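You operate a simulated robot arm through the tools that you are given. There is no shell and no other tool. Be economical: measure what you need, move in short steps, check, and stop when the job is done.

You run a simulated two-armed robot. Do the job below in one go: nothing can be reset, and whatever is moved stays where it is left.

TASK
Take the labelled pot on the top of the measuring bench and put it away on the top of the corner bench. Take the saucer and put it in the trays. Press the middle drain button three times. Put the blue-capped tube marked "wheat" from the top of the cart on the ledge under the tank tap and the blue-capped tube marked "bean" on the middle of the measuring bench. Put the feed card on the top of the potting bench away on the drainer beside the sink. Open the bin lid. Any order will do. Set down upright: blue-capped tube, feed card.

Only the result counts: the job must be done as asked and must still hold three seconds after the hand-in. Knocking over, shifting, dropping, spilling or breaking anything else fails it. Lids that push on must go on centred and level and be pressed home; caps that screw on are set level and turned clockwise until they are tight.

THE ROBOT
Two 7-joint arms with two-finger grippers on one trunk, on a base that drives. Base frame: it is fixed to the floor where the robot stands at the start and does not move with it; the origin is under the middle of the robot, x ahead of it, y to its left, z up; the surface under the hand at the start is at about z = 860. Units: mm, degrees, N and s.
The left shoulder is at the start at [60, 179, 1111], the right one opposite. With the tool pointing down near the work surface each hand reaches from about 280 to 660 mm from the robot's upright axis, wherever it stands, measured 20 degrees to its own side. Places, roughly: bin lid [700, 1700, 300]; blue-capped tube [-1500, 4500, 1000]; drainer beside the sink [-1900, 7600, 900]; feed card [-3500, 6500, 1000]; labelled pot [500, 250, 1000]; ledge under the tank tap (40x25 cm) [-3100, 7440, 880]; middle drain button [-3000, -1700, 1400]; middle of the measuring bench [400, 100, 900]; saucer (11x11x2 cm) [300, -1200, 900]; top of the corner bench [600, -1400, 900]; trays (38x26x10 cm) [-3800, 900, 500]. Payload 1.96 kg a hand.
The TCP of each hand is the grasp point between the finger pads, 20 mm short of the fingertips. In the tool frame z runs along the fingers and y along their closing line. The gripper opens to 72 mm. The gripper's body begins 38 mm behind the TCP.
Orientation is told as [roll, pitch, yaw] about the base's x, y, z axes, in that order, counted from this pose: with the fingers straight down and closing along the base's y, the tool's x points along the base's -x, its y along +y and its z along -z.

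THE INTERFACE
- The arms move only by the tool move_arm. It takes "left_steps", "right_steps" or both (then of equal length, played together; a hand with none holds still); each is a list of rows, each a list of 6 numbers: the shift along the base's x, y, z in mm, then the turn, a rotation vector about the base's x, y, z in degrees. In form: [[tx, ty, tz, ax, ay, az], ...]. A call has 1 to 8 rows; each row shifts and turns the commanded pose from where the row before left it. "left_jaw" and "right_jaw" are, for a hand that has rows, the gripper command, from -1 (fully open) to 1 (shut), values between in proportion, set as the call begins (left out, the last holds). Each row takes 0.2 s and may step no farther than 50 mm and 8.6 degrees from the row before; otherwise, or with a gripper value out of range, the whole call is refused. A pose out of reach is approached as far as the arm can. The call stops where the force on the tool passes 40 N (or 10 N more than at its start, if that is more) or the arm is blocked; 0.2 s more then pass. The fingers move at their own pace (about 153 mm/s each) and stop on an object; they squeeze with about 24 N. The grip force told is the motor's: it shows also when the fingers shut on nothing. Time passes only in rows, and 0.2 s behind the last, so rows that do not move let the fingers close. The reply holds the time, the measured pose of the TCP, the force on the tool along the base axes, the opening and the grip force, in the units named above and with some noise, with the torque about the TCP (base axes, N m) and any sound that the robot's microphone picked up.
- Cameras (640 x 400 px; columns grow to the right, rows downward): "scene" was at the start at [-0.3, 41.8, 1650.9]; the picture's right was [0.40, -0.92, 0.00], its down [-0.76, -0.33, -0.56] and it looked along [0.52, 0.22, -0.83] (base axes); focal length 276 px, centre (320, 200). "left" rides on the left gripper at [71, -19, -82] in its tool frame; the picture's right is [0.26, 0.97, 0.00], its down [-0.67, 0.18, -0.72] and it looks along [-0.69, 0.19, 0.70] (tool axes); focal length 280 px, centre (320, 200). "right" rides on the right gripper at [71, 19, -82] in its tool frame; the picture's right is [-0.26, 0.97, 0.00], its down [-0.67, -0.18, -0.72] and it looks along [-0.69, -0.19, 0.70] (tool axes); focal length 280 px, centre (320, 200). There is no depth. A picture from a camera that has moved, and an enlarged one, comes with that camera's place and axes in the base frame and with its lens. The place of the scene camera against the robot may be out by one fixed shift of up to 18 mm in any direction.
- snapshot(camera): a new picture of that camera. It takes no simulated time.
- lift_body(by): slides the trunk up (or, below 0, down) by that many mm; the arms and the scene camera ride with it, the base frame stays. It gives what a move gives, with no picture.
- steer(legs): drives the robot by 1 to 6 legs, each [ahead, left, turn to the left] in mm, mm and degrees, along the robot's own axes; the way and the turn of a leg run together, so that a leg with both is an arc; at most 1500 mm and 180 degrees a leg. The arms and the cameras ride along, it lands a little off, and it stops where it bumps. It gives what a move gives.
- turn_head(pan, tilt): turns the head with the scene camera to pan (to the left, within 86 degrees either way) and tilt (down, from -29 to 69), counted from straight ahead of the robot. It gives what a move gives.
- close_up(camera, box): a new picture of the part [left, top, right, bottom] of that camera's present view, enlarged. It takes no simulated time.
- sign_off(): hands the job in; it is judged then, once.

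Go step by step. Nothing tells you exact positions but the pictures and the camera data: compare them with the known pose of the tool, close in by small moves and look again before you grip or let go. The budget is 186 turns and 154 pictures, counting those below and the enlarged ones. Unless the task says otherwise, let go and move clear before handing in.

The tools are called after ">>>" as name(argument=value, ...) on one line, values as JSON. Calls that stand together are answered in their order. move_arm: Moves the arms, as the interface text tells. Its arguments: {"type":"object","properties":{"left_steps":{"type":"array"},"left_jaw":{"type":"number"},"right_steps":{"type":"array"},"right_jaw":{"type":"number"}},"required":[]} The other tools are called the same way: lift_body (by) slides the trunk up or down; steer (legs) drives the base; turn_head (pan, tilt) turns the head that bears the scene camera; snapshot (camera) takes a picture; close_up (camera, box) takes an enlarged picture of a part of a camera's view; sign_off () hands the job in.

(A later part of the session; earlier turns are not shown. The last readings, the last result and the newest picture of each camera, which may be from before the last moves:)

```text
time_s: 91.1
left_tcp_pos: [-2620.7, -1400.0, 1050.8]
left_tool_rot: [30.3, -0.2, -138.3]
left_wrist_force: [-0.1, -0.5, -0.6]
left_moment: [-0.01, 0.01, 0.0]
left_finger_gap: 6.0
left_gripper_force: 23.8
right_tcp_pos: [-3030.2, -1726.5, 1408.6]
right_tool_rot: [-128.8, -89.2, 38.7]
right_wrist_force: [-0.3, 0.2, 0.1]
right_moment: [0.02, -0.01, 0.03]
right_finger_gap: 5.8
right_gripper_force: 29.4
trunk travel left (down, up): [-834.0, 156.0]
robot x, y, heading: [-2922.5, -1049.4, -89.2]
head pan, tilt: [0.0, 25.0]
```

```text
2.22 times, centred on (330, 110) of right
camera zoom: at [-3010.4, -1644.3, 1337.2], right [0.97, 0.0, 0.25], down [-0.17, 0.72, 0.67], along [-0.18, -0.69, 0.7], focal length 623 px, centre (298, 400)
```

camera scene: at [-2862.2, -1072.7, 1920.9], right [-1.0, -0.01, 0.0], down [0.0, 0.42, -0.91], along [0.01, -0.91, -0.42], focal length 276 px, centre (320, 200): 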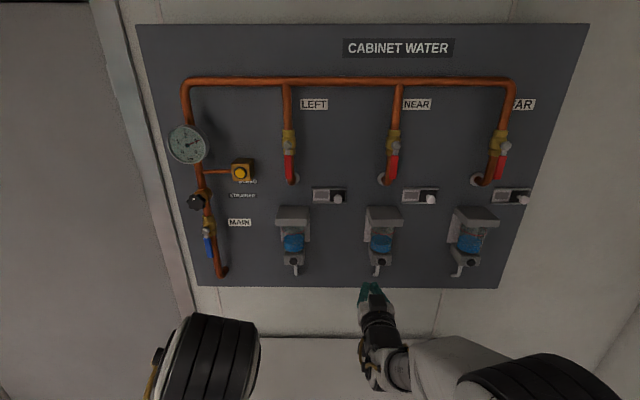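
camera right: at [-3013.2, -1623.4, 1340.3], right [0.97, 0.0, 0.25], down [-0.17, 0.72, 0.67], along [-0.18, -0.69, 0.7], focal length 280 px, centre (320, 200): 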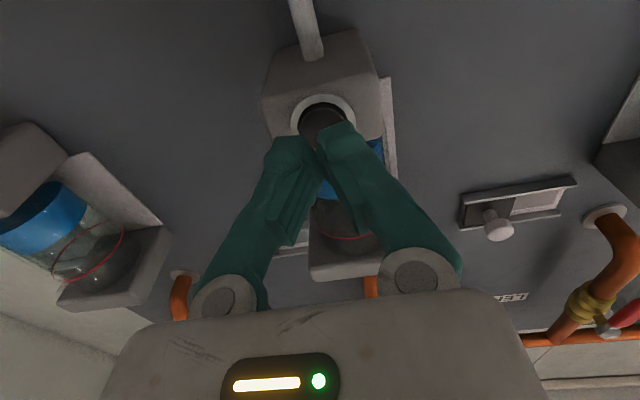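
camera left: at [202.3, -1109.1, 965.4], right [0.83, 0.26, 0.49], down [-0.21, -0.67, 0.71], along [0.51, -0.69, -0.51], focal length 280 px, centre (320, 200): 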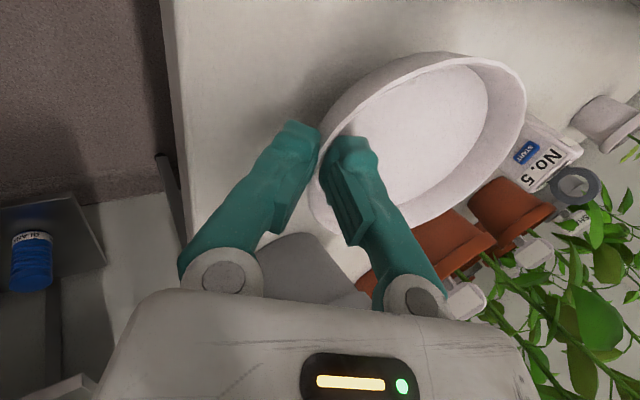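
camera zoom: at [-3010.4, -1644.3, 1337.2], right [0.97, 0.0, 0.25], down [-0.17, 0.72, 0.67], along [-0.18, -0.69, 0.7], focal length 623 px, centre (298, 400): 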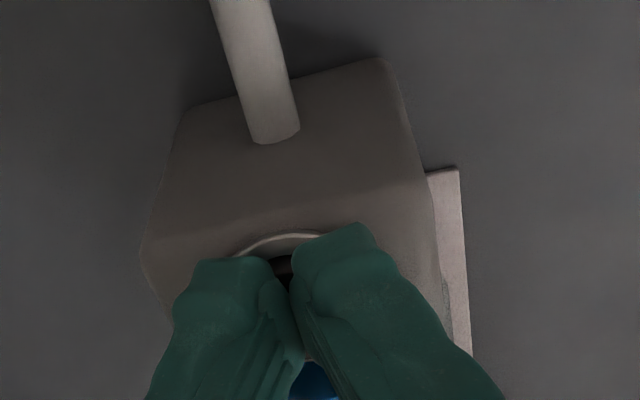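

I'll back off and use a single fingertip instead: open the jaw partly and shift so the outer finger faces the button.

>>> move_arm(right_steps=[[0, 10, 0, 0, 0, 0], [0, 10, 0, 0, 0, 0], [0, 0, 0, 0, 0, 0]])

>>> move_arm(right_steps=[[10, 0, 0, 0, 0, 0], [10, 0, 0, 0, 0, 0], [0, 0, 0, 0, 0, 0]], right_jaw=0.17)

>>> snapshot(camera="right")

```text
time_s: 91.9
left_tcp_pos: [-2621.9, -1401.2, 1050.2]
left_tool_rot: [30.4, -0.1, -138.4]
left_wrist_force: [0.3, -0.4, -0.6]
left_moment: [0.0, 0.04, -0.02]
left_finger_gap: 6.0
left_gripper_force: 23.8
right_tcp_pos: [-3028.8, -1704.8, 1408.6]
right_tool_rot: [-127.7, -89.3, 37.7]
right_wrist_force: [0.1, -1.1, -0.2]
right_moment: [-0.01, -0.02, 0.01]
right_finger_gap: 0.0
right_gripper_force: 29.6
trunk travel left (down, up): [-834.0, 156.0]
robot x, y, heading: [-2920.2, -1055.0, -89.4]
head pan, tilt: [0.0, 25.0]
```

```text
time_s: 92.7
left_tcp_pos: [-2621.7, -1399.7, 1051.6]
left_tool_rot: [30.3, -0.2, -138.3]
left_wrist_force: [0.6, -0.3, 0.2]
left_moment: [0.01, 0.0, 0.01]
left_finger_gap: 6.1
left_gripper_force: 23.9
right_tcp_pos: [-3009.0, -1705.2, 1407.9]
right_tool_rot: [-127.9, -89.3, 37.6]
right_wrist_force: [-0.4, -0.1, 0.3]
right_moment: [0.02, 0.02, 0.05]
right_finger_gap: 29.9
right_gripper_force: 0.1
trunk travel left (down, up): [-834.0, 156.0]
robot x, y, heading: [-2919.8, -1052.7, -89.4]
head pan, tilt: [0.0, 25.0]
```

```text
94 pictures are left
camera right: at [-2990.1, -1624.1, 1336.6], right [0.97, 0.0, 0.25], down [-0.18, 0.72, 0.67], along [-0.18, -0.69, 0.7], focal length 280 px, centre (320, 200)
```

right: 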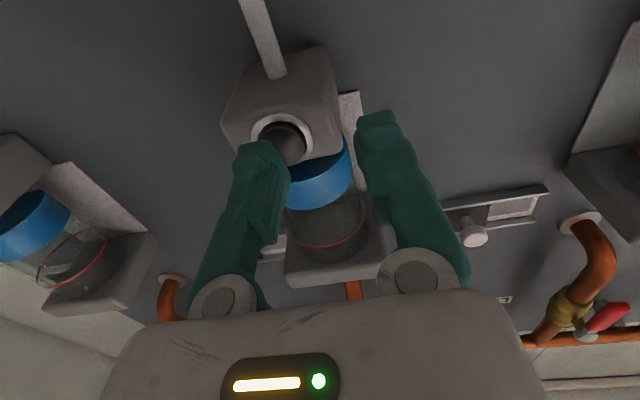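

The fingertip is a few mm too far right; shift 5 mm and press in slowly.

>>> move_arm(right_steps=[[5, -6, 0, 0, 0, 0], [0, -4, 0, 0, 0, 0], [0, -3, 0, 0, 0, 0], [0, -3, 0, 0, 0, 0], [0, -2, 0, 0, 0, 0], [0, 0, 0, 0, 0, 0]])

>>> move_arm(right_steps=[[0, -2, 0, 0, 0, 0], [0, -2, 0, 0, 0, 0], [0, -2, 0, 0, 0, 0], [0, -2, 0, 0, 0, 0], [0, 0, 0, 0, 0, 0]])

>>> close_up(camera="right", box=[160, 50, 380, 230])

```text
time_s: 94.1
left_tcp_pos: [-2621.5, -1401.0, 1051.1]
left_tool_rot: [30.3, -0.1, -138.3]
left_wrist_force: [0.6, -0.2, 0.5]
left_moment: [-0.01, 0.02, -0.03]
left_finger_gap: 6.0
left_gripper_force: 24.2
right_tcp_pos: [-3004.7, -1724.3, 1407.9]
right_tool_rot: [-127.8, -89.2, 37.7]
right_wrist_force: [0.2, 0.0, 0.8]
right_moment: [0.0, 0.05, -0.03]
right_finger_gap: 29.9
right_gripper_force: 0.0
trunk travel left (down, up): [-834.0, 156.0]
robot x, y, heading: [-2920.8, -1056.2, -89.3]
head pan, tilt: [0.0, 25.0]
```

```text
time_s: 95.3
left_tcp_pos: [-2620.4, -1397.3, 1051.8]
left_tool_rot: [30.5, -0.2, -138.3]
left_wrist_force: [-0.1, 0.3, -1.0]
left_moment: [-0.04, 0.0, -0.03]
left_finger_gap: 6.0
left_gripper_force: 24.2
right_tcp_pos: [-3005.0, -1730.0, 1409.2]
right_tool_rot: [-133.5, -89.1, 43.5]
right_wrist_force: [0.0, 14.3, -4.6]
right_moment: [0.08, -0.15, -0.28]
right_finger_gap: 29.5
right_gripper_force: 0.0
trunk travel left (down, up): [-834.0, 156.0]
robot x, y, heading: [-2922.4, -1055.5, -89.7]
head pan, tilt: [0.0, 25.0]
heard: click
```

```text
2.22 times, centred on (270, 140) of right
camera zoom: at [-2985.5, -1648.0, 1337.8], right [0.97, 0.0, 0.25], down [-0.18, 0.72, 0.67], along [-0.18, -0.69, 0.7], focal length 623 px, centre (431, 333)
```

zoom: 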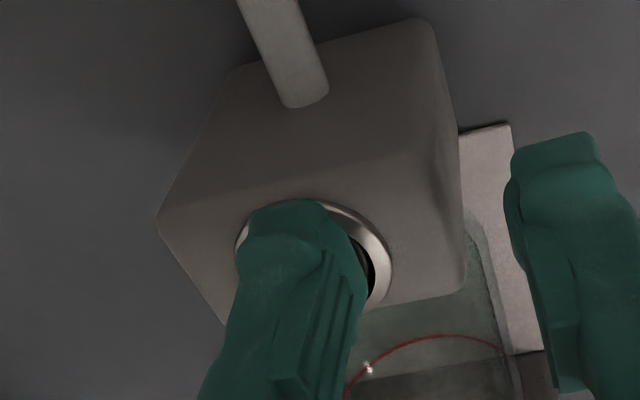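

A click: press one. I back off fully and press again.

>>> move_arm(right_steps=[[0, 6, 0, 0, 0, 0], [0, 8, 0, 0, 0, 0], [0, 0, 0, 0, 0, 0]])

>>> move_arm(right_steps=[[0, -6, 0, 0, 0, 0], [0, -3, 0, 0, 0, 0], [0, -3, 0, 0, 0, 0], [0, -2, 0, 0, 0, 0], [0, 0, 0, 0, 0, 0]])

```text
time_s: 96.1
left_tcp_pos: [-2621.8, -1400.9, 1051.2]
left_tool_rot: [30.4, 0.0, -138.3]
left_wrist_force: [-0.2, 0.6, -0.6]
left_moment: [-0.03, 0.02, 0.0]
left_finger_gap: 6.2
left_gripper_force: 23.6
right_tcp_pos: [-3003.9, -1717.4, 1407.9]
right_tool_rot: [-129.4, -89.1, 39.3]
right_wrist_force: [0.7, -0.1, 0.3]
right_moment: [-0.02, 0.02, 0.0]
right_finger_gap: 30.0
right_gripper_force: 0.0
trunk travel left (down, up): [-834.0, 156.0]
robot x, y, heading: [-2920.3, -1056.7, -89.4]
head pan, tilt: [0.0, 25.0]
```

```text
time_s: 97.3
left_tcp_pos: [-2620.7, -1397.4, 1051.9]
left_tool_rot: [30.6, -0.2, -138.3]
left_wrist_force: [0.3, 0.2, -0.1]
left_moment: [0.02, 0.01, -0.01]
left_finger_gap: 6.1
left_gripper_force: 23.3
right_tcp_pos: [-3003.7, -1728.5, 1409.7]
right_tool_rot: [-133.6, -89.1, 43.6]
right_wrist_force: [-0.9, 12.8, -4.5]
right_moment: [0.11, -0.1, -0.26]
right_finger_gap: 30.1
right_gripper_force: 0.1
trunk travel left (down, up): [-834.0, 156.0]
robot x, y, heading: [-2920.6, -1052.1, -89.4]
head pan, tilt: [0.0, 25.0]
heard: click
```

Second click. Release and press a third time.

>>> move_arm(right_steps=[[0, 6, 0, 0, 0, 0], [0, 8, 0, 0, 0, 0], [0, 0, 0, 0, 0, 0]])

>>> move_arm(right_steps=[[0, -6, 0, 0, 0, 0], [0, -3, 0, 0, 0, 0], [0, -3, 0, 0, 0, 0], [0, -2, 0, 0, 0, 0], [0, 0, 0, 0, 0, 0]])

>>> move_arm(right_steps=[[0, 8, 0, 0, 0, 0], [0, 30, 0, 0, 0, 0], [0, 45, 0, 0, 0, 0], [0, 45, 0, 0, 0, 0], [0, 0, 0, 0, 0, 0]])

>>> close_up(camera="scene", box=[280, 130, 480, 280])

```text
time_s: 98.1
left_tcp_pos: [-2621.1, -1400.0, 1050.3]
left_tool_rot: [30.4, -0.1, -138.3]
left_wrist_force: [-0.5, -0.3, -0.2]
left_moment: [0.03, 0.02, 0.0]
left_finger_gap: 5.8
left_gripper_force: 24.1
right_tcp_pos: [-3004.8, -1717.4, 1408.2]
right_tool_rot: [-128.7, -89.3, 38.7]
right_wrist_force: [0.0, 0.6, -0.5]
right_moment: [-0.02, 0.0, -0.02]
right_finger_gap: 29.8
right_gripper_force: 0.0
trunk travel left (down, up): [-834.0, 156.0]
robot x, y, heading: [-2916.0, -1053.8, -89.4]
head pan, tilt: [0.0, 25.0]
```

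```text
time_s: 99.3
left_tcp_pos: [-2621.0, -1399.5, 1051.6]
left_tool_rot: [30.5, -0.2, -138.3]
left_wrist_force: [-0.3, 0.9, -0.6]
left_moment: [-0.04, 0.01, 0.04]
left_finger_gap: 6.0
left_gripper_force: 23.9
right_tcp_pos: [-3004.3, -1728.6, 1408.6]
right_tool_rot: [-133.1, -89.1, 43.0]
right_wrist_force: [-0.1, 10.3, -3.8]
right_moment: [0.11, -0.11, -0.23]
right_finger_gap: 29.7
right_gripper_force: 0.1
trunk travel left (down, up): [-834.0, 156.0]
robot x, y, heading: [-2923.2, -1057.2, -89.5]
head pan, tilt: [0.0, 25.0]
heard: click
```

```text
time_s: 100.5
left_tcp_pos: [-2621.2, -1401.1, 1050.1]
left_tool_rot: [30.3, 0.0, -138.3]
left_wrist_force: [-1.0, 0.1, -0.2]
left_moment: [0.04, 0.0, 0.01]
left_finger_gap: 6.1
left_gripper_force: 23.9
right_tcp_pos: [-3006.3, -1607.4, 1407.0]
right_tool_rot: [-125.9, -89.4, 35.7]
right_wrist_force: [0.1, -0.1, 0.8]
right_moment: [0.0, -0.03, -0.01]
right_finger_gap: 30.2
right_gripper_force: 0.0
trunk travel left (down, up): [-834.0, 156.0]
robot x, y, heading: [-2923.6, -1056.2, -89.5]
head pan, tilt: [0.0, 25.0]
```

```text
2.67 times, centred on (380, 205) of scene
camera zoom: at [-2927.2, -1074.1, 1773.9], right [-1.0, -0.01, 0.0], down [0.0, 0.42, -0.91], along [0.01, -0.91, -0.42], focal length 737 px, centre (160, 187)
```

zoom: 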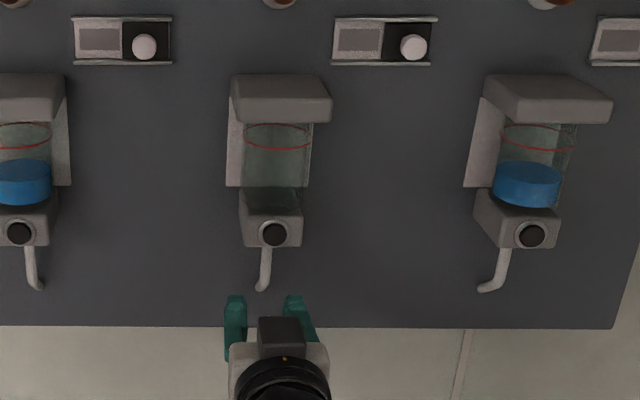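

Three clicks and the trap is drained. I back off, fold the right hand down again, and turn to face the trays.

>>> steer(legs=[[-600, 0, 0]])

>>> move_arm(right_steps=[[0, 20, 0, 8.3, 0, 0], [0, 20, 0, 8.3, 0, 0], [0, 20, 0, 8.3, 0, 0], [0, 20, 0, 8.3, 0, 0], [0, 20, 0, 8.3, 0, 0], [0, 20, 0, 8.3, 0, 0], [0, 20, -10, 8.3, 0, 0], [0, 20, -20, 8.3, 0, 0]])

>>> move_arm(right_steps=[[0, 20, -20, 8.3, 0, 0], [0, 10, -20, 8.3, 0, 0], [0, 0, -20, 7, 0, 0], [0, 0, 0, 0, 0, 0]])

>>> steer(legs=[[0, 0, -90]])

>>> turn_head(pan=-50, tilt=25)

>>> snapshot(camera="scene")

```text
time_s: 103.9
left_tcp_pos: [-2626.3, -798.9, 1050.6]
left_tool_rot: [30.3, -0.1, -138.2]
left_wrist_force: [0.4, -0.1, 0.0]
left_moment: [0.05, 0.03, -0.03]
left_finger_gap: 6.1
left_gripper_force: 23.6
right_tcp_pos: [-3012.1, -1003.9, 1407.5]
right_tool_rot: [-126.4, -89.2, 36.3]
right_wrist_force: [-0.3, 0.7, 0.2]
right_moment: [-0.01, -0.01, 0.01]
right_finger_gap: 29.9
right_gripper_force: 0.0
trunk travel left (down, up): [-834.0, 156.0]
robot x, y, heading: [-2927.2, -455.2, -89.3]
head pan, tilt: [0.0, 25.0]
```

```text
time_s: 105.7
left_tcp_pos: [-2627.8, -796.4, 1050.3]
left_tool_rot: [30.4, -0.1, -138.3]
left_wrist_force: [-0.1, 0.0, 0.3]
left_moment: [0.04, 0.01, 0.02]
left_finger_gap: 6.1
left_gripper_force: 24.2
right_tcp_pos: [-3014.1, -852.6, 1378.6]
right_tool_rot: [-1.1, -28.2, -89.2]
right_wrist_force: [0.6, -0.2, 0.2]
right_moment: [-0.03, 0.03, 0.02]
right_finger_gap: 29.9
right_gripper_force: 0.1
right hand out of reach, approached as far as the arm can: row 3, 8
trunk travel left (down, up): [-834.0, 156.0]
robot x, y, heading: [-2928.1, -455.7, -89.5]
head pan, tilt: [0.0, 25.0]
```

```text
time_s: 106.7
left_tcp_pos: [-2627.4, -796.2, 1052.2]
left_tool_rot: [30.4, -0.1, -138.3]
left_wrist_force: [-0.5, 0.3, -0.7]
left_moment: [0.0, 0.0, 0.0]
left_finger_gap: 5.9
left_gripper_force: 23.9
right_tcp_pos: [-3019.3, -841.6, 1269.7]
right_tool_rot: [-0.8, -9.6, -89.4]
right_wrist_force: [0.5, 1.1, 0.4]
right_moment: [-0.01, 0.01, 0.01]
right_finger_gap: 29.8
right_gripper_force: 0.0
right hand out of reach, approached as far as the arm can: row 1, 2
trunk travel left (down, up): [-834.0, 156.0]
robot x, y, heading: [-2925.4, -450.0, -89.3]
head pan, tilt: [0.0, 25.0]
```

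```text
time_s: 110.9
left_tcp_pos: [-3266.2, -759.0, 1051.3]
left_tool_rot: [30.5, -0.2, 133.2]
left_wrist_force: [-0.6, 0.3, -0.9]
left_moment: [-0.02, -0.02, 0.04]
left_finger_gap: 6.1
left_gripper_force: 23.6
right_tcp_pos: [-3321.6, -367.5, 1269.9]
right_tool_rot: [-0.8, -9.6, -177.9]
right_wrist_force: [-0.3, -0.4, -0.4]
right_moment: [-0.02, -0.03, 0.0]
right_finger_gap: 29.8
right_gripper_force: 0.1
trunk travel left (down, up): [-834.0, 156.0]
robot x, y, heading: [-2923.3, -450.0, -178.1]
head pan, tilt: [0.0, 25.0]
```

```text
time_s: 112.1
left_tcp_pos: [-3266.3, -759.0, 1050.0]
left_tool_rot: [30.4, -0.1, 133.1]
left_wrist_force: [0.6, 1.1, -0.5]
left_moment: [-0.05, -0.02, 0.0]
left_finger_gap: 6.2
left_gripper_force: 24.3
right_tcp_pos: [-3322.1, -369.6, 1268.5]
right_tool_rot: [-0.8, -9.5, -178.0]
right_wrist_force: [-0.5, -0.6, 0.3]
right_moment: [-0.04, -0.03, -0.02]
right_finger_gap: 29.9
right_gripper_force: 0.1
trunk travel left (down, up): [-834.0, 156.0]
robot x, y, heading: [-2927.5, -449.7, -178.1]
head pan, tilt: [-50.0, 25.0]
```

```text
91 pictures are left
camera scene: at [-2934.9, -367.4, 1773.9], right [0.74, 0.67, 0.0], down [0.28, -0.31, -0.91], along [-0.61, 0.67, -0.42], focal length 276 px, centre (320, 200)
```

scene: 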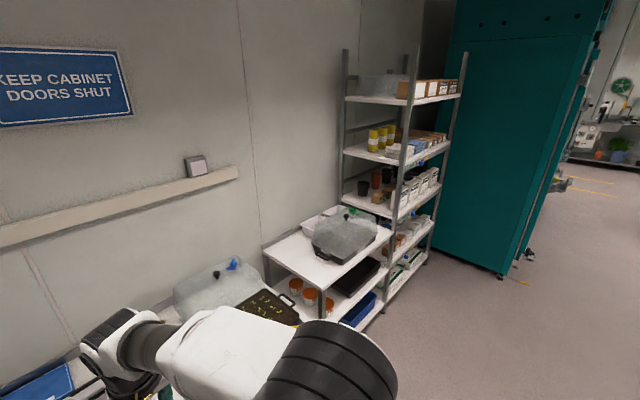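

The trays should be the dark ones on the lower shelf of the small table, near pixel (355, 278). Zooming in.

>>> close_up(camera="scene", box=[250, 190, 450, 340])

```text
2.67 times, centred on (350, 265) of scene
camera zoom: at [-2934.9, -367.4, 1773.9], right [0.74, 0.67, 0.0], down [0.28, -0.31, -0.91], along [-0.61, 0.67, -0.42], focal length 737 px, centre (240, 27)
```

zoom: 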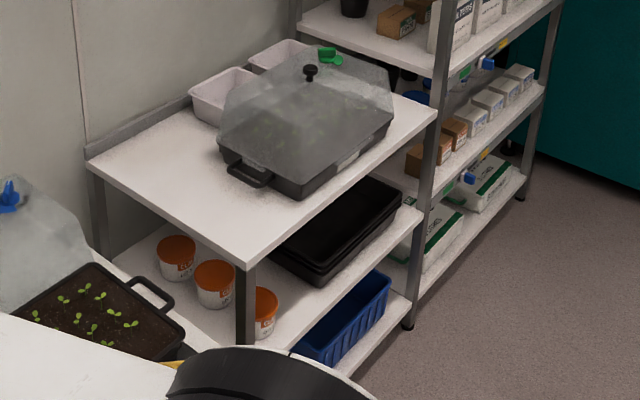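

I'll turn the saucer to point straight ahead of me and pull the right hand in, so that I can reach onto the shelf under the table top from the front.

>>> move_arm(left_steps=[[-18, 16, 0, 0, 0, -8.2], [-18, 16, 0, 0, 0, -8.2], [-18, 16, 0, 0, 0, -8.2], [-18, 16, 0, 0, 0, -8.2], [-18, 16, 0, 0, 0, -8.2], [-18, 16, 0, 0, 0, 0], [-15, 10, 0, 0, 0, 0], [0, 0, 0, 0, 0, 0]], right_steps=[[15, 0, 0, 0, 0, 0], [15, 0, 0, 0, 0, 0], [15, 0, 0, 0, 0, 0], [15, 0, 0, 0, 0, 0], [15, 0, 0, 0, 0, 0], [15, 0, 0, 0, 0, 0], [0, 0, 0, 0, 0, 0], [0, 0, 0, 0, 0, 0]])

>>> steer(legs=[[0, -1450, -2]])

>>> turn_head(pan=10, tilt=45)

>>> snapshot(camera="scene")

>>> snapshot(camera="left")

```text
time_s: 113.9
left_tcp_pos: [-3389.7, -653.5, 1052.0]
left_tool_rot: [30.4, -0.1, 92.1]
left_wrist_force: [0.6, 1.1, 0.3]
left_moment: [0.02, 0.0, 0.01]
left_finger_gap: 6.2
left_gripper_force: 23.9
right_tcp_pos: [-3249.8, -370.5, 1260.8]
right_tool_rot: [-0.9, -9.6, -177.8]
right_wrist_force: [-0.1, -0.5, -0.3]
right_moment: [0.0, -0.01, -0.03]
right_finger_gap: 29.8
right_gripper_force: 0.1
right hand out of reach, approached as far as the arm can: row 4, 5, 6
trunk travel left (down, up): [-834.0, 156.0]
robot x, y, heading: [-2927.6, -455.8, -177.7]
head pan, tilt: [-50.0, 25.0]
```

```text
time_s: 121.3
left_tcp_pos: [-3417.0, 856.9, 1052.8]
left_tool_rot: [30.4, -0.1, 89.6]
left_wrist_force: [0.6, 0.5, -0.1]
left_moment: [0.03, 0.01, 0.0]
left_finger_gap: 6.0
left_gripper_force: 24.3
right_tcp_pos: [-3264.4, 1134.0, 1260.4]
right_tool_rot: [-0.8, -9.5, 179.4]
right_wrist_force: [-0.4, 0.3, -0.3]
right_moment: [0.01, -0.03, 0.04]
right_finger_gap: 29.8
right_gripper_force: 0.1
trunk travel left (down, up): [-834.0, 156.0]
robot x, y, heading: [-2943.8, 1040.8, 179.2]
head pan, tilt: [-50.0, 25.0]
```

```text
time_s: 122.6
left_tcp_pos: [-3416.3, 857.3, 1052.2]
left_tool_rot: [30.4, -0.2, 89.4]
left_wrist_force: [-0.6, 0.1, -1.0]
left_moment: [0.01, -0.03, -0.01]
left_finger_gap: 6.2
left_gripper_force: 24.0
right_tcp_pos: [-3263.6, 1133.3, 1259.9]
right_tool_rot: [-0.8, -9.4, 179.5]
right_wrist_force: [0.4, 0.4, -0.3]
right_moment: [0.01, -0.01, -0.05]
right_finger_gap: 29.8
right_gripper_force: 0.0
trunk travel left (down, up): [-834.0, 156.0]
robot x, y, heading: [-2945.4, 1039.5, 179.6]
head pan, tilt: [10.0, 45.0]
```

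```text
89 pictures are left
camera scene: at [-2970.6, 1038.3, 1743.4], right [-0.16, 0.99, 0.0], down [0.7, 0.11, -0.71], along [-0.7, -0.11, -0.71], focal length 276 px, centre (320, 200)
```

scene: 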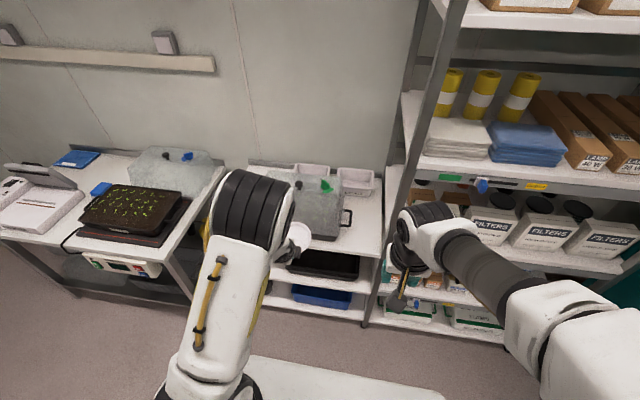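

```text
88 pictures are left
camera left: at [-3357.3, 785.9, 1111.8], right [-0.83, -0.26, 0.49], down [0.21, 0.67, 0.71], along [-0.51, 0.7, -0.51], focal length 280 px, centre (320, 200)
```

left: 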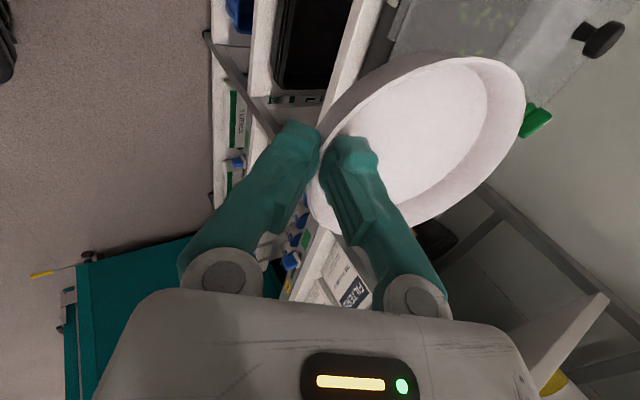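

The tray's rim is at z≈495, spanning y 772–1113 with its front at x≈-3680; table top edge is at x≈-3658, z≈770. I lower the trunk and look into the shelf.

>>> lift_body(by=-450)

>>> turn_head(pan=10, tilt=40)

>>> snapshot(camera="scene")

>>> snapshot(camera="left")

```text
refused: -450 is not a number from -400 to 400
```

```text
time_s: 123.2
left_tcp_pos: [-3416.2, 857.8, 1051.3]
left_tool_rot: [30.4, -0.1, 89.4]
left_wrist_force: [-0.6, -0.2, 0.5]
left_moment: [0.01, -0.01, 0.02]
left_finger_gap: 6.0
left_gripper_force: 24.0
right_tcp_pos: [-3264.7, 1133.8, 1259.2]
right_tool_rot: [-0.8, -9.5, 179.4]
right_wrist_force: [0.2, -0.7, 0.2]
right_moment: [0.03, -0.03, -0.04]
right_finger_gap: 30.1
right_gripper_force: 0.1
trunk travel left (down, up): [-834.0, 156.0]
robot x, y, heading: [-2945.1, 1039.4, 179.2]
head pan, tilt: [10.0, 40.0]
```

```text
87 pictures are left
camera scene: at [-2974.2, 1037.5, 1750.6], right [-0.16, 0.99, 0.0], down [0.63, 0.1, -0.77], along [-0.76, -0.12, -0.64], focal length 276 px, centre (320, 200)
```

scene: 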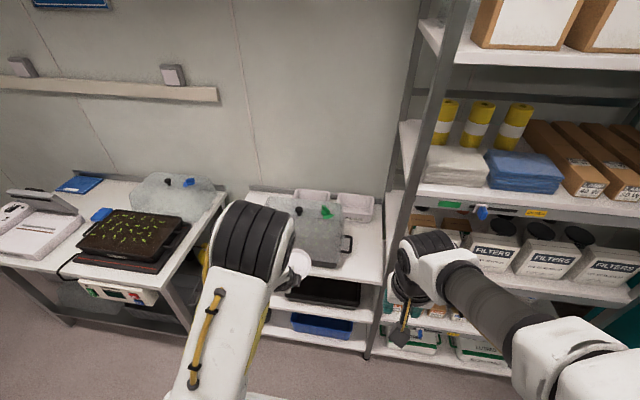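

```text
86 pictures are left
camera left: at [-3357.3, 785.9, 1111.8], right [-0.83, -0.26, 0.49], down [0.21, 0.67, 0.71], along [-0.51, 0.7, -0.51], focal length 280 px, centre (320, 200)
```

left: 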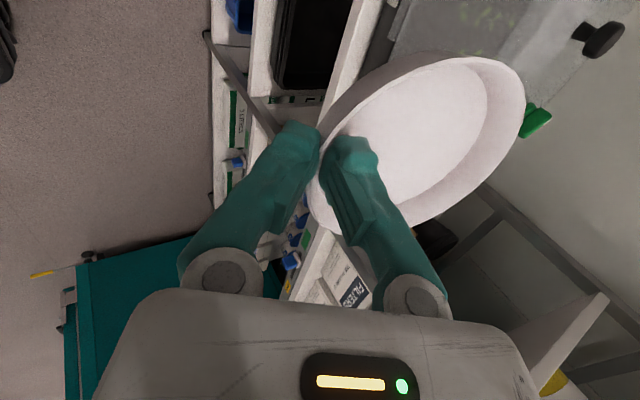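

Lowering in two parts; the limit is 400 per call.

>>> lift_body(by=-400)

>>> lift_body(by=-30)

>>> turn_head(pan=0, tilt=48)

>>> snapshot(camera="scene")

>>> snapshot(camera="left")

```text
time_s: 127.0
left_tcp_pos: [-3416.6, 857.1, 651.7]
left_tool_rot: [30.4, -0.1, 89.5]
left_wrist_force: [-0.3, 0.4, -0.3]
left_moment: [0.0, -0.02, -0.03]
left_finger_gap: 6.0
left_gripper_force: 23.7
right_tcp_pos: [-3264.8, 1134.2, 859.9]
right_tool_rot: [-0.8, -9.6, 179.4]
right_wrist_force: [-0.2, 0.0, 0.2]
right_moment: [0.0, 0.0, 0.02]
right_finger_gap: 30.1
right_gripper_force: 0.1
trunk travel left (down, up): [-434.0, 556.0]
robot x, y, heading: [-2946.6, 1040.1, 179.6]
head pan, tilt: [10.0, 40.0]
```

```text
time_s: 127.8
left_tcp_pos: [-3416.9, 857.9, 621.8]
left_tool_rot: [30.4, 0.0, 89.5]
left_wrist_force: [0.1, -0.9, -1.0]
left_moment: [0.02, -0.01, 0.0]
left_finger_gap: 5.8
left_gripper_force: 24.0
right_tcp_pos: [-3263.2, 1133.0, 829.8]
right_tool_rot: [-0.8, -9.5, 179.4]
right_wrist_force: [0.8, 0.3, -0.8]
right_moment: [0.02, -0.02, 0.0]
right_finger_gap: 29.8
right_gripper_force: 0.0
trunk travel left (down, up): [-404.0, 586.0]
robot x, y, heading: [-2944.6, 1040.9, 179.4]
head pan, tilt: [10.0, 40.0]
```

```text
time_s: 128.5
left_tcp_pos: [-3416.5, 858.5, 621.9]
left_tool_rot: [30.3, -0.1, 89.5]
left_wrist_force: [0.2, 0.9, -0.7]
left_moment: [0.01, -0.03, -0.06]
left_finger_gap: 6.2
left_gripper_force: 23.4
right_tcp_pos: [-3264.0, 1134.8, 829.9]
right_tool_rot: [-0.8, -9.4, 179.4]
right_wrist_force: [0.5, 0.4, 0.1]
right_moment: [-0.03, 0.01, 0.0]
right_finger_gap: 29.6
right_gripper_force: 0.1
trunk travel left (down, up): [-404.0, 586.0]
robot x, y, heading: [-2941.6, 1038.8, 179.5]
head pan, tilt: [0.0, 48.0]
```

```text
85 pictures are left
camera scene: at [-2969.1, 1052.1, 1309.2], right [0.01, 1.0, 0.0], down [0.74, -0.01, -0.67], along [-0.67, 0.01, -0.74], focal length 276 px, centre (320, 200)
```

scene: 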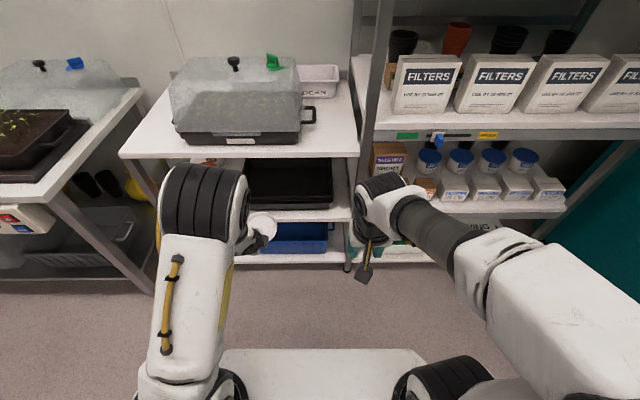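

```text
84 pictures are left
camera left: at [-3357.3, 785.9, 681.8], right [-0.83, -0.26, 0.49], down [0.21, 0.67, 0.71], along [-0.51, 0.7, -0.51], focal length 280 px, centre (320, 200)
```

left: 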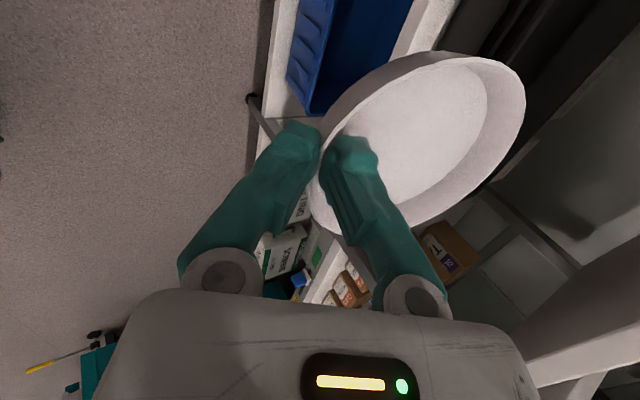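

>>> close_up(camera="scene", box=[210, 120, 370, 270])

```text
2.67 times, centred on (290, 195) of scene
camera zoom: at [-2969.1, 1052.1, 1309.2], right [0.01, 1.0, 0.0], down [0.74, -0.01, -0.67], along [-0.67, 0.01, -0.74], focal length 737 px, centre (400, 213)
```

zoom: 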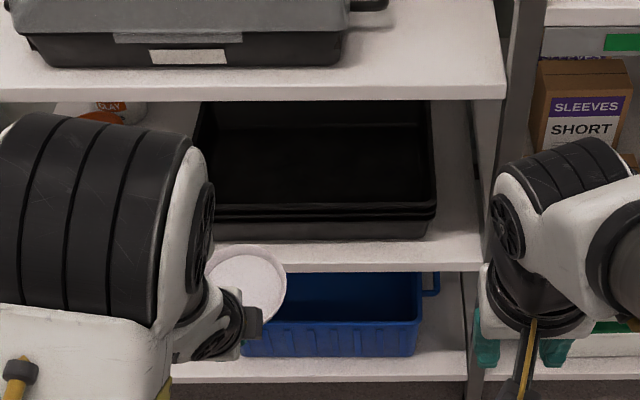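

I see into the tray stack: rim at z≈506, front x≈-3705, floor around 460. I'll flatten the hand by 20° to fit beneath the table top, come down a bit, and drive in.

>>> move_arm(left_steps=[[0, 8, 0, 0, 6.7, 0], [0, 8, 0, 0, 6.7, 0], [0, 8, 0, 0, 6.7, 0], [0, 0, 0, 0, 0, 0]])

>>> lift_body(by=-65)

>>> steer(legs=[[200, 0, 0]])

>>> snapshot(camera="scene")

>>> snapshot(camera="left")

```text
time_s: 129.5
left_tcp_pos: [-3415.4, 881.9, 621.9]
left_tool_rot: [50.5, 0.1, 89.5]
left_wrist_force: [0.3, 0.2, -0.1]
left_moment: [-0.04, -0.03, 0.02]
left_finger_gap: 6.0
left_gripper_force: 24.4
right_tcp_pos: [-3263.4, 1134.7, 830.9]
right_tool_rot: [-0.9, -9.5, 179.4]
right_wrist_force: [0.9, -0.3, -0.3]
right_moment: [0.01, 0.0, -0.01]
right_finger_gap: 29.8
right_gripper_force: 0.1
trunk travel left (down, up): [-404.0, 586.0]
robot x, y, heading: [-2946.2, 1038.5, 179.2]
head pan, tilt: [0.0, 48.0]
```

```text
time_s: 130.6
left_tcp_pos: [-3416.5, 881.3, 557.2]
left_tool_rot: [50.4, 0.1, 89.5]
left_wrist_force: [0.2, 0.1, -0.3]
left_moment: [0.0, -0.07, 0.01]
left_finger_gap: 5.9
left_gripper_force: 24.0
right_tcp_pos: [-3264.0, 1133.6, 765.0]
right_tool_rot: [-0.8, -9.6, 179.5]
right_wrist_force: [0.0, 0.2, 0.3]
right_moment: [-0.01, -0.03, 0.03]
right_finger_gap: 30.0
right_gripper_force: 0.1
trunk travel left (down, up): [-339.0, 651.0]
robot x, y, heading: [-2941.4, 1034.8, 179.7]
head pan, tilt: [0.0, 48.0]
```

```text
time_s: 132.2
left_tcp_pos: [-3613.0, 883.5, 557.7]
left_tool_rot: [50.4, 0.2, 89.6]
left_wrist_force: [-1.0, 0.2, -0.1]
left_moment: [-0.02, 0.02, 0.01]
left_finger_gap: 6.0
left_gripper_force: 24.3
right_tcp_pos: [-3462.4, 1136.0, 764.2]
right_tool_rot: [-0.7, -9.5, 179.5]
right_wrist_force: [-0.2, 0.1, -0.6]
right_moment: [-0.01, 0.01, -0.05]
right_finger_gap: 30.0
right_gripper_force: 0.2
trunk travel left (down, up): [-339.0, 651.0]
robot x, y, heading: [-3140.5, 1038.6, 179.6]
head pan, tilt: [0.0, 48.0]
```

```text
82 pictures are left
camera scene: at [-3167.5, 1054.3, 1244.1], right [0.01, 1.0, 0.0], down [0.74, -0.01, -0.67], along [-0.67, 0.01, -0.74], focal length 276 px, centre (320, 200)
```

scene: 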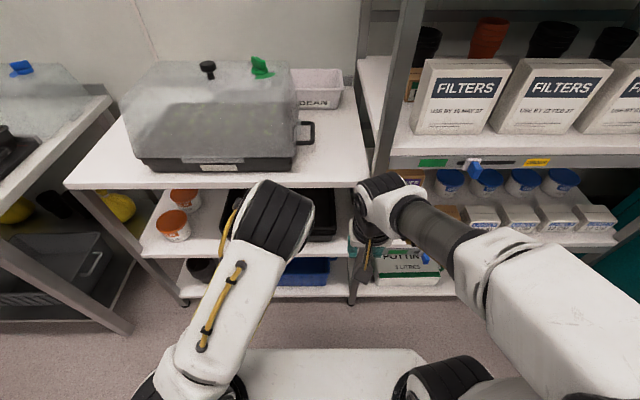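

```text
81 pictures are left
camera left: at [-3537.3, 811.0, 593.2], right [-0.62, -0.26, 0.74], down [0.44, 0.67, 0.6], along [-0.65, 0.69, -0.3], focal length 280 px, centre (320, 200)
```

left: 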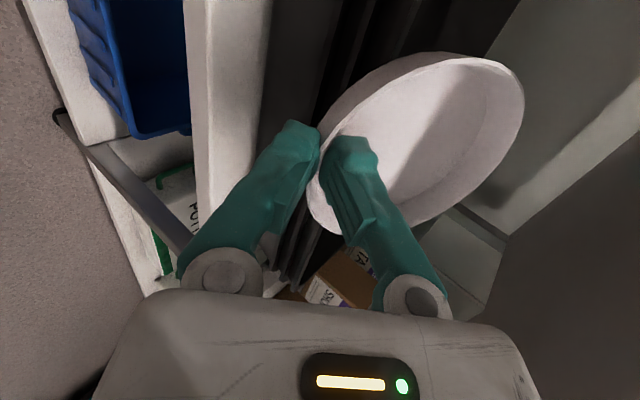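

The saucer is entering under the table top. I extend the arm inward in small steps.

>>> move_arm(left_steps=[[-20, 0, 0, 0, 0, 0], [-20, 0, 0, 0, 0, 0], [-20, 0, 0, 0, 0, 0], [-20, 0, 0, 0, 0, 0], [-20, 0, -3, 0, 0, 0], [-18, 0, -4, 0, 0, 0], [0, 0, 0, 0, 0, 0]])

>>> snapshot(camera="scene")

>>> snapshot(camera="left")

```text
time_s: 133.8
left_tcp_pos: [-3732.3, 880.7, 549.9]
left_tool_rot: [50.4, 0.1, 89.5]
left_wrist_force: [1.6, -0.8, 3.2]
left_moment: [0.13, 0.1, -0.09]
left_finger_gap: 6.1
left_gripper_force: 24.0
right_tcp_pos: [-3460.1, 1135.7, 765.5]
right_tool_rot: [-0.8, -9.6, 179.4]
right_wrist_force: [-0.3, -0.9, -0.5]
right_moment: [0.0, 0.01, -0.04]
right_finger_gap: 29.8
right_gripper_force: 0.1
trunk travel left (down, up): [-339.0, 651.0]
robot x, y, heading: [-3144.6, 1039.0, 179.5]
head pan, tilt: [0.0, 48.0]
```

```text
80 pictures are left
camera scene: at [-3166.1, 1054.3, 1244.2], right [0.01, 1.0, 0.0], down [0.74, -0.01, -0.67], along [-0.67, 0.01, -0.74], focal length 276 px, centre (320, 200)
```

scene: 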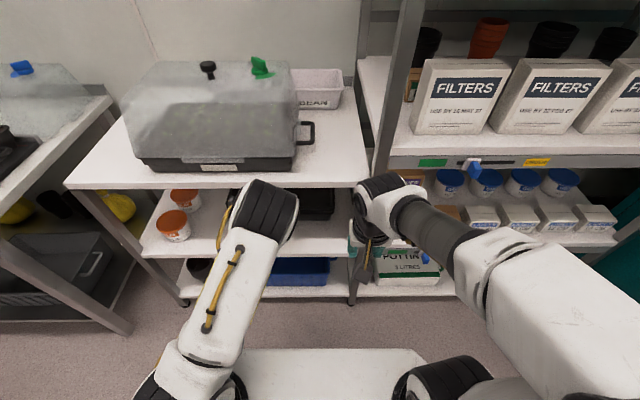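

```text
79 pictures are left
camera left: at [-3655.1, 809.2, 586.4], right [-0.62, -0.26, 0.75], down [0.44, 0.67, 0.6], along [-0.65, 0.7, -0.3], focal length 280 px, centre (320, 200)
```

left: 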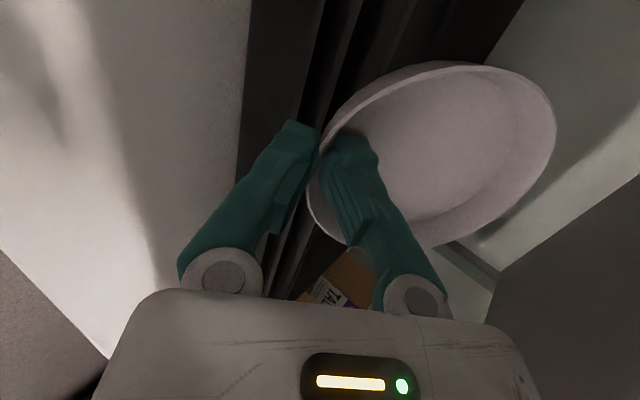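

There's a light contact and the tray front looks nearer than I reckoned; I zoom in to check before going on.

>>> close_up(camera="scene", box=[220, 150, 400, 290])

>>> snapshot(camera="right")

```text
2.86 times, centred on (310, 220) of scene
camera zoom: at [-3166.1, 1054.3, 1244.2], right [0.01, 1.0, 0.0], down [0.74, -0.01, -0.67], along [-0.67, 0.01, -0.74], focal length 790 px, centre (349, 143)
```

zoom: 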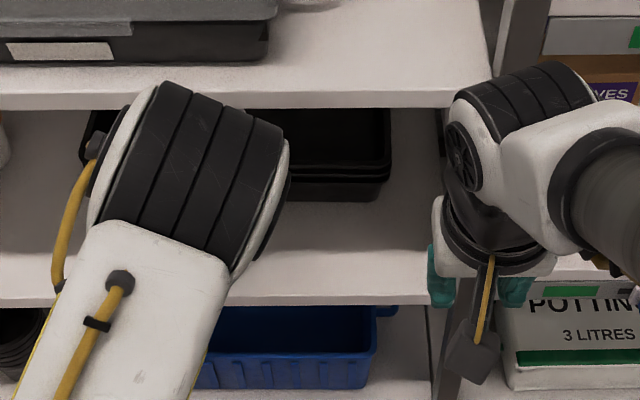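

```text
77 pictures are left
camera right: at [-3377.3, 1115.0, 834.1], right [-0.27, -0.96, 0.03], down [-0.54, 0.18, 0.82], along [-0.79, 0.2, -0.57], focal length 280 px, centre (320, 200)
```

right: 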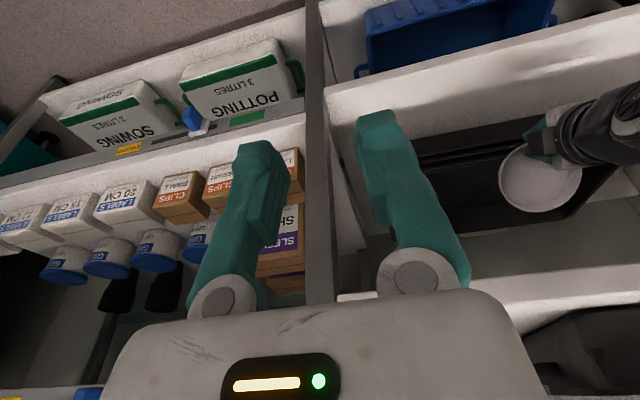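

The tray slid back about 85 mm when the saucer touched its rim (rim is higher than reckoned). I'll raise clear, reach over the front wall, then hook the wall gently to draw the tray back where it was.

>>> move_arm(left_steps=[[4, 0, 12, 0, 0, 0], [0, 0, 10, 0, 4, 0], [0, 0, 5, 0, 4, 0], [0, 0, 0, 0, 0, 0]])

>>> snapshot(camera="left")

>>> close_up(camera="right", box=[360, 60, 640, 300])

```text
time_s: 134.8
left_tcp_pos: [-3727.0, 881.9, 576.3]
left_tool_rot: [58.5, 0.3, 89.5]
left_wrist_force: [0.0, 0.6, -0.5]
left_moment: [0.04, 0.01, -0.03]
left_finger_gap: 6.0
left_gripper_force: 23.6
right_tcp_pos: [-3460.8, 1134.8, 765.0]
right_tool_rot: [-0.8, -9.5, 179.5]
right_wrist_force: [-0.6, 1.0, -0.8]
right_moment: [-0.01, 0.01, 0.02]
right_finger_gap: 30.1
right_gripper_force: 0.1
trunk travel left (down, up): [-339.0, 651.0]
robot x, y, heading: [-3142.4, 1041.9, 179.2]
head pan, tilt: [0.0, 48.0]
```

```text
76 pictures are left
camera left: at [-3646.5, 810.5, 602.2], right [-0.51, -0.26, 0.82], down [0.52, 0.67, 0.53], along [-0.69, 0.69, -0.21], focal length 280 px, centre (320, 200)
```

left: 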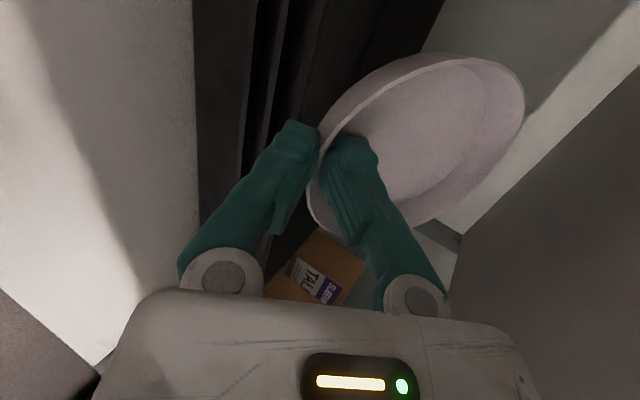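

```text
1.67 times, centred on (500, 180) of right
camera zoom: at [-3377.7, 1114.9, 833.9], right [-0.27, -0.96, 0.03], down [-0.54, 0.18, 0.82], along [-0.79, 0.2, -0.57], focal length 467 px, centre (20, 233)
```

zoom: 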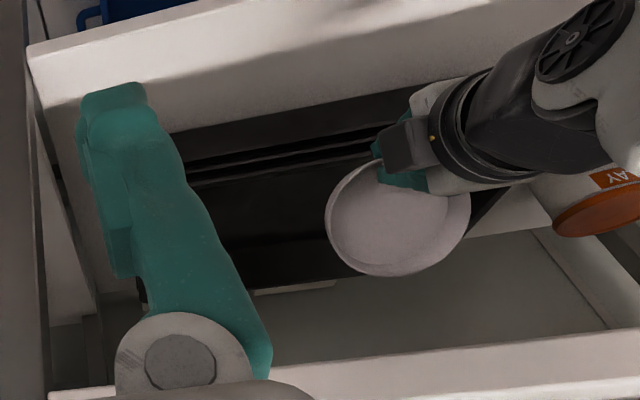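

Clear now. Move in over the front wall, then dip the fingertips inside.

>>> move_arm(left_steps=[[-25, 0, 0, 0, 0, 0], [-25, 0, 0, 0, 0, 0], [-25, 0, 0, 0, 0, 0], [-5, 0, 0, 0, 0, 0], [0, 0, 0, 0, 0, 0]])

>>> snapshot(camera="left")

>>> close_up(camera="right", box=[360, 60, 640, 300])

```text
time_s: 135.9
left_tcp_pos: [-3807.1, 883.7, 576.1]
left_tool_rot: [58.4, 0.3, 89.6]
left_wrist_force: [0.6, 0.4, -0.4]
left_moment: [-0.01, 0.0, 0.02]
left_finger_gap: 6.0
left_gripper_force: 24.4
right_tcp_pos: [-3462.5, 1134.6, 765.0]
right_tool_rot: [-0.8, -9.5, 179.5]
right_wrist_force: [-0.7, -0.1, 0.1]
right_moment: [0.02, 0.02, 0.01]
right_finger_gap: 29.7
right_gripper_force: 0.0
trunk travel left (down, up): [-339.0, 651.0]
robot x, y, heading: [-3143.1, 1039.9, 179.5]
head pan, tilt: [0.0, 48.0]
```

```text
74 pictures are left
camera left: at [-3726.2, 811.2, 602.2], right [-0.51, -0.26, 0.82], down [0.52, 0.67, 0.53], along [-0.69, 0.69, -0.21], focal length 280 px, centre (320, 200)
```

left: 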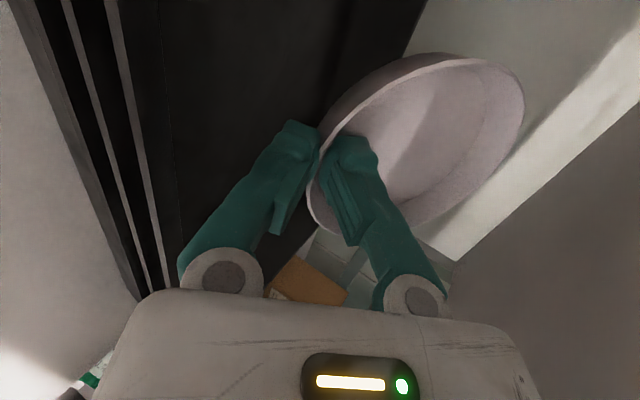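

```text
1.67 times, centred on (500, 180) of right
camera zoom: at [-3377.7, 1115.0, 833.9], right [-0.27, -0.96, 0.03], down [-0.54, 0.18, 0.82], along [-0.79, 0.2, -0.57], focal length 467 px, centre (20, 233)
```

zoom: 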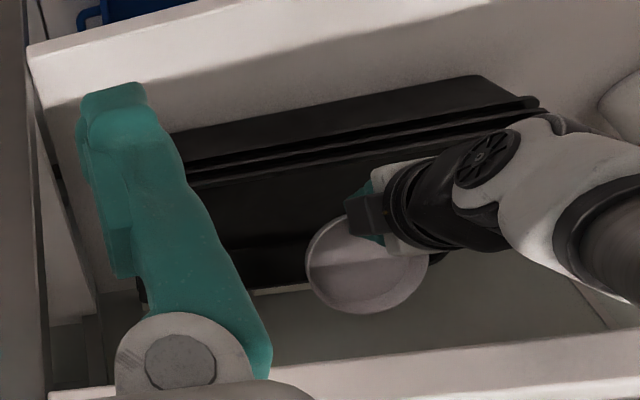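

Now the fingers are inside the tray's front wall. I dip 44 mm and pull gently back toward me.

>>> move_arm(left_steps=[[0, 0, -15, 0, 0, 0], [0, 0, -15, 0, 0, 0], [0, 0, -14, 0, 0, 0], [0, 0, 0, 0, 0, 0]])

>>> move_arm(left_steps=[[15, 0, 0, 0, 0, 0], [15, 0, 0, 0, 0, 0], [0, 0, 0, 0, 0, 0]])

>>> snapshot(camera="left")

>>> close_up(camera="right", box=[360, 60, 640, 300])

```text
time_s: 136.6
left_tcp_pos: [-3812.0, 882.1, 561.0]
left_tool_rot: [60.1, 0.0, 89.5]
left_wrist_force: [-4.8, -1.2, 20.9]
left_moment: [-0.02, 0.2, 0.02]
left_finger_gap: 5.9
left_gripper_force: 23.9
right_tcp_pos: [-3459.8, 1135.6, 766.5]
right_tool_rot: [-0.8, -9.6, 179.5]
right_wrist_force: [0.3, -0.2, -0.1]
right_moment: [-0.04, 0.01, -0.05]
right_finger_gap: 29.8
right_gripper_force: 0.1
trunk travel left (down, up): [-339.0, 651.0]
robot x, y, heading: [-3141.5, 1040.8, 179.4]
head pan, tilt: [0.0, 48.0]
stopped in row 3 (left hand): the force on the tool passed its limit at 50 N (the readings are from after the stop); the commanded pose is now the measured one
```

```text
time_s: 137.4
left_tcp_pos: [-3781.9, 882.6, 561.1]
left_tool_rot: [59.9, 0.1, 89.6]
left_wrist_force: [-12.7, 0.5, 35.6]
left_moment: [0.0, 0.39, -0.01]
left_finger_gap: 6.1
left_gripper_force: 24.1
right_tcp_pos: [-3459.7, 1135.9, 766.2]
right_tool_rot: [-0.9, -9.6, 179.4]
right_wrist_force: [-0.3, 0.0, 0.6]
right_moment: [0.02, 0.0, -0.02]
right_finger_gap: 30.1
right_gripper_force: 0.1
trunk travel left (down, up): [-339.0, 651.0]
robot x, y, heading: [-3146.2, 1040.1, 179.3]
head pan, tilt: [0.0, 48.0]
```

```text
72 pictures are left
camera left: at [-3699.2, 809.9, 584.6], right [-0.49, -0.26, 0.84], down [0.53, 0.67, 0.52], along [-0.69, 0.7, -0.19], focal length 280 px, centre (320, 200)
```

left: 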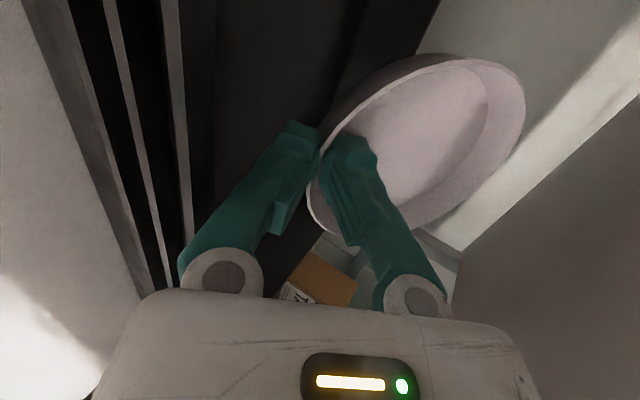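

```text
1.67 times, centred on (500, 180) of right
camera zoom: at [-3375.5, 1115.6, 834.8], right [-0.27, -0.96, 0.03], down [-0.54, 0.18, 0.82], along [-0.8, 0.2, -0.57], focal length 467 px, centre (20, 233)
```

zoom: 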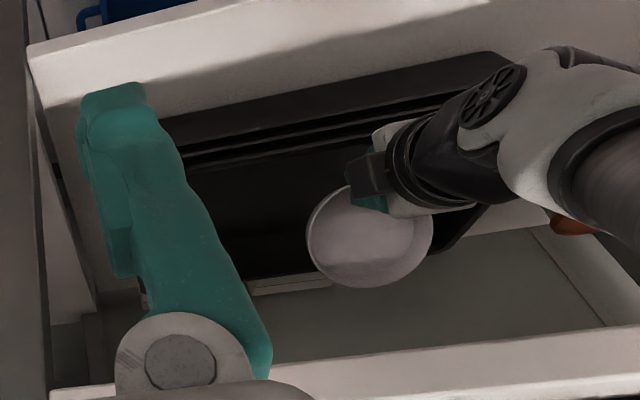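

The fingertip rests on a surface at z≈540, so the trays are effectively shallow there; pressing and pulling drags the tray forward. I'll pull 50 mm more and compare with the original picture.

>>> move_arm(left_steps=[[15, 0, 0, 0, 0, 0], [15, 0, 0, 0, 0, 0], [15, 0, 0, 0, 0, 0], [5, 0, 0, 0, 0, 0], [0, 0, 0, 0, 0, 0]])

>>> close_up(camera="scene", box=[220, 150, 400, 290])

>>> close_up(camera="right", box=[360, 60, 640, 300])

```text
time_s: 138.1
left_tcp_pos: [-3746.9, 883.5, 561.4]
left_tool_rot: [60.5, -0.2, 89.4]
left_wrist_force: [-2.0, 0.0, 17.8]
left_moment: [-0.03, 0.1, 0.02]
left_finger_gap: 5.9
left_gripper_force: 23.8
right_tcp_pos: [-3460.7, 1135.1, 764.7]
right_tool_rot: [-0.9, -9.6, 179.5]
right_wrist_force: [0.7, 0.1, -0.2]
right_moment: [0.0, 0.02, -0.02]
right_finger_gap: 29.8
right_gripper_force: 0.1
trunk travel left (down, up): [-339.0, 651.0]
robot x, y, heading: [-3140.2, 1042.0, 179.4]
head pan, tilt: [0.0, 48.0]
stopped in row 3 (left hand): the force on the tool passed its limit at 49 N (the readings are from after the stop); the commanded pose is now the measured one
```

```text
2.86 times, centred on (310, 220) of scene
camera zoom: at [-3164.4, 1054.6, 1243.7], right [0.01, 1.0, 0.0], down [0.74, -0.01, -0.67], along [-0.67, 0.01, -0.74], focal length 790 px, centre (349, 143)
```

zoom: 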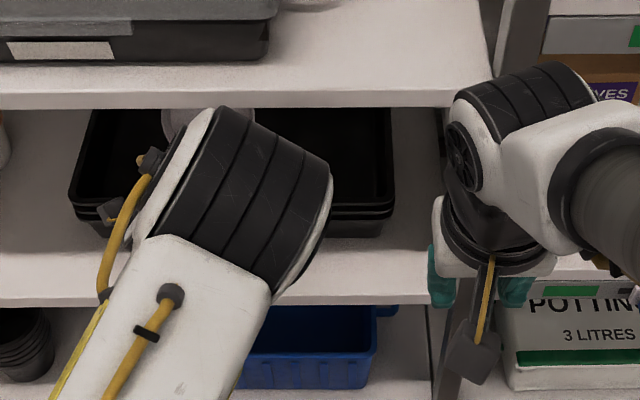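

```text
1.67 times, centred on (500, 180) of right
camera zoom: at [-3376.2, 1115.2, 833.8], right [-0.27, -0.96, 0.03], down [-0.54, 0.18, 0.82], along [-0.8, 0.2, -0.57], focal length 467 px, centre (20, 233)
```

zoom: 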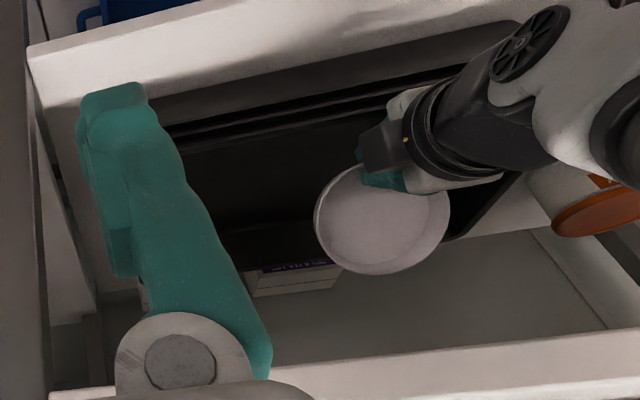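

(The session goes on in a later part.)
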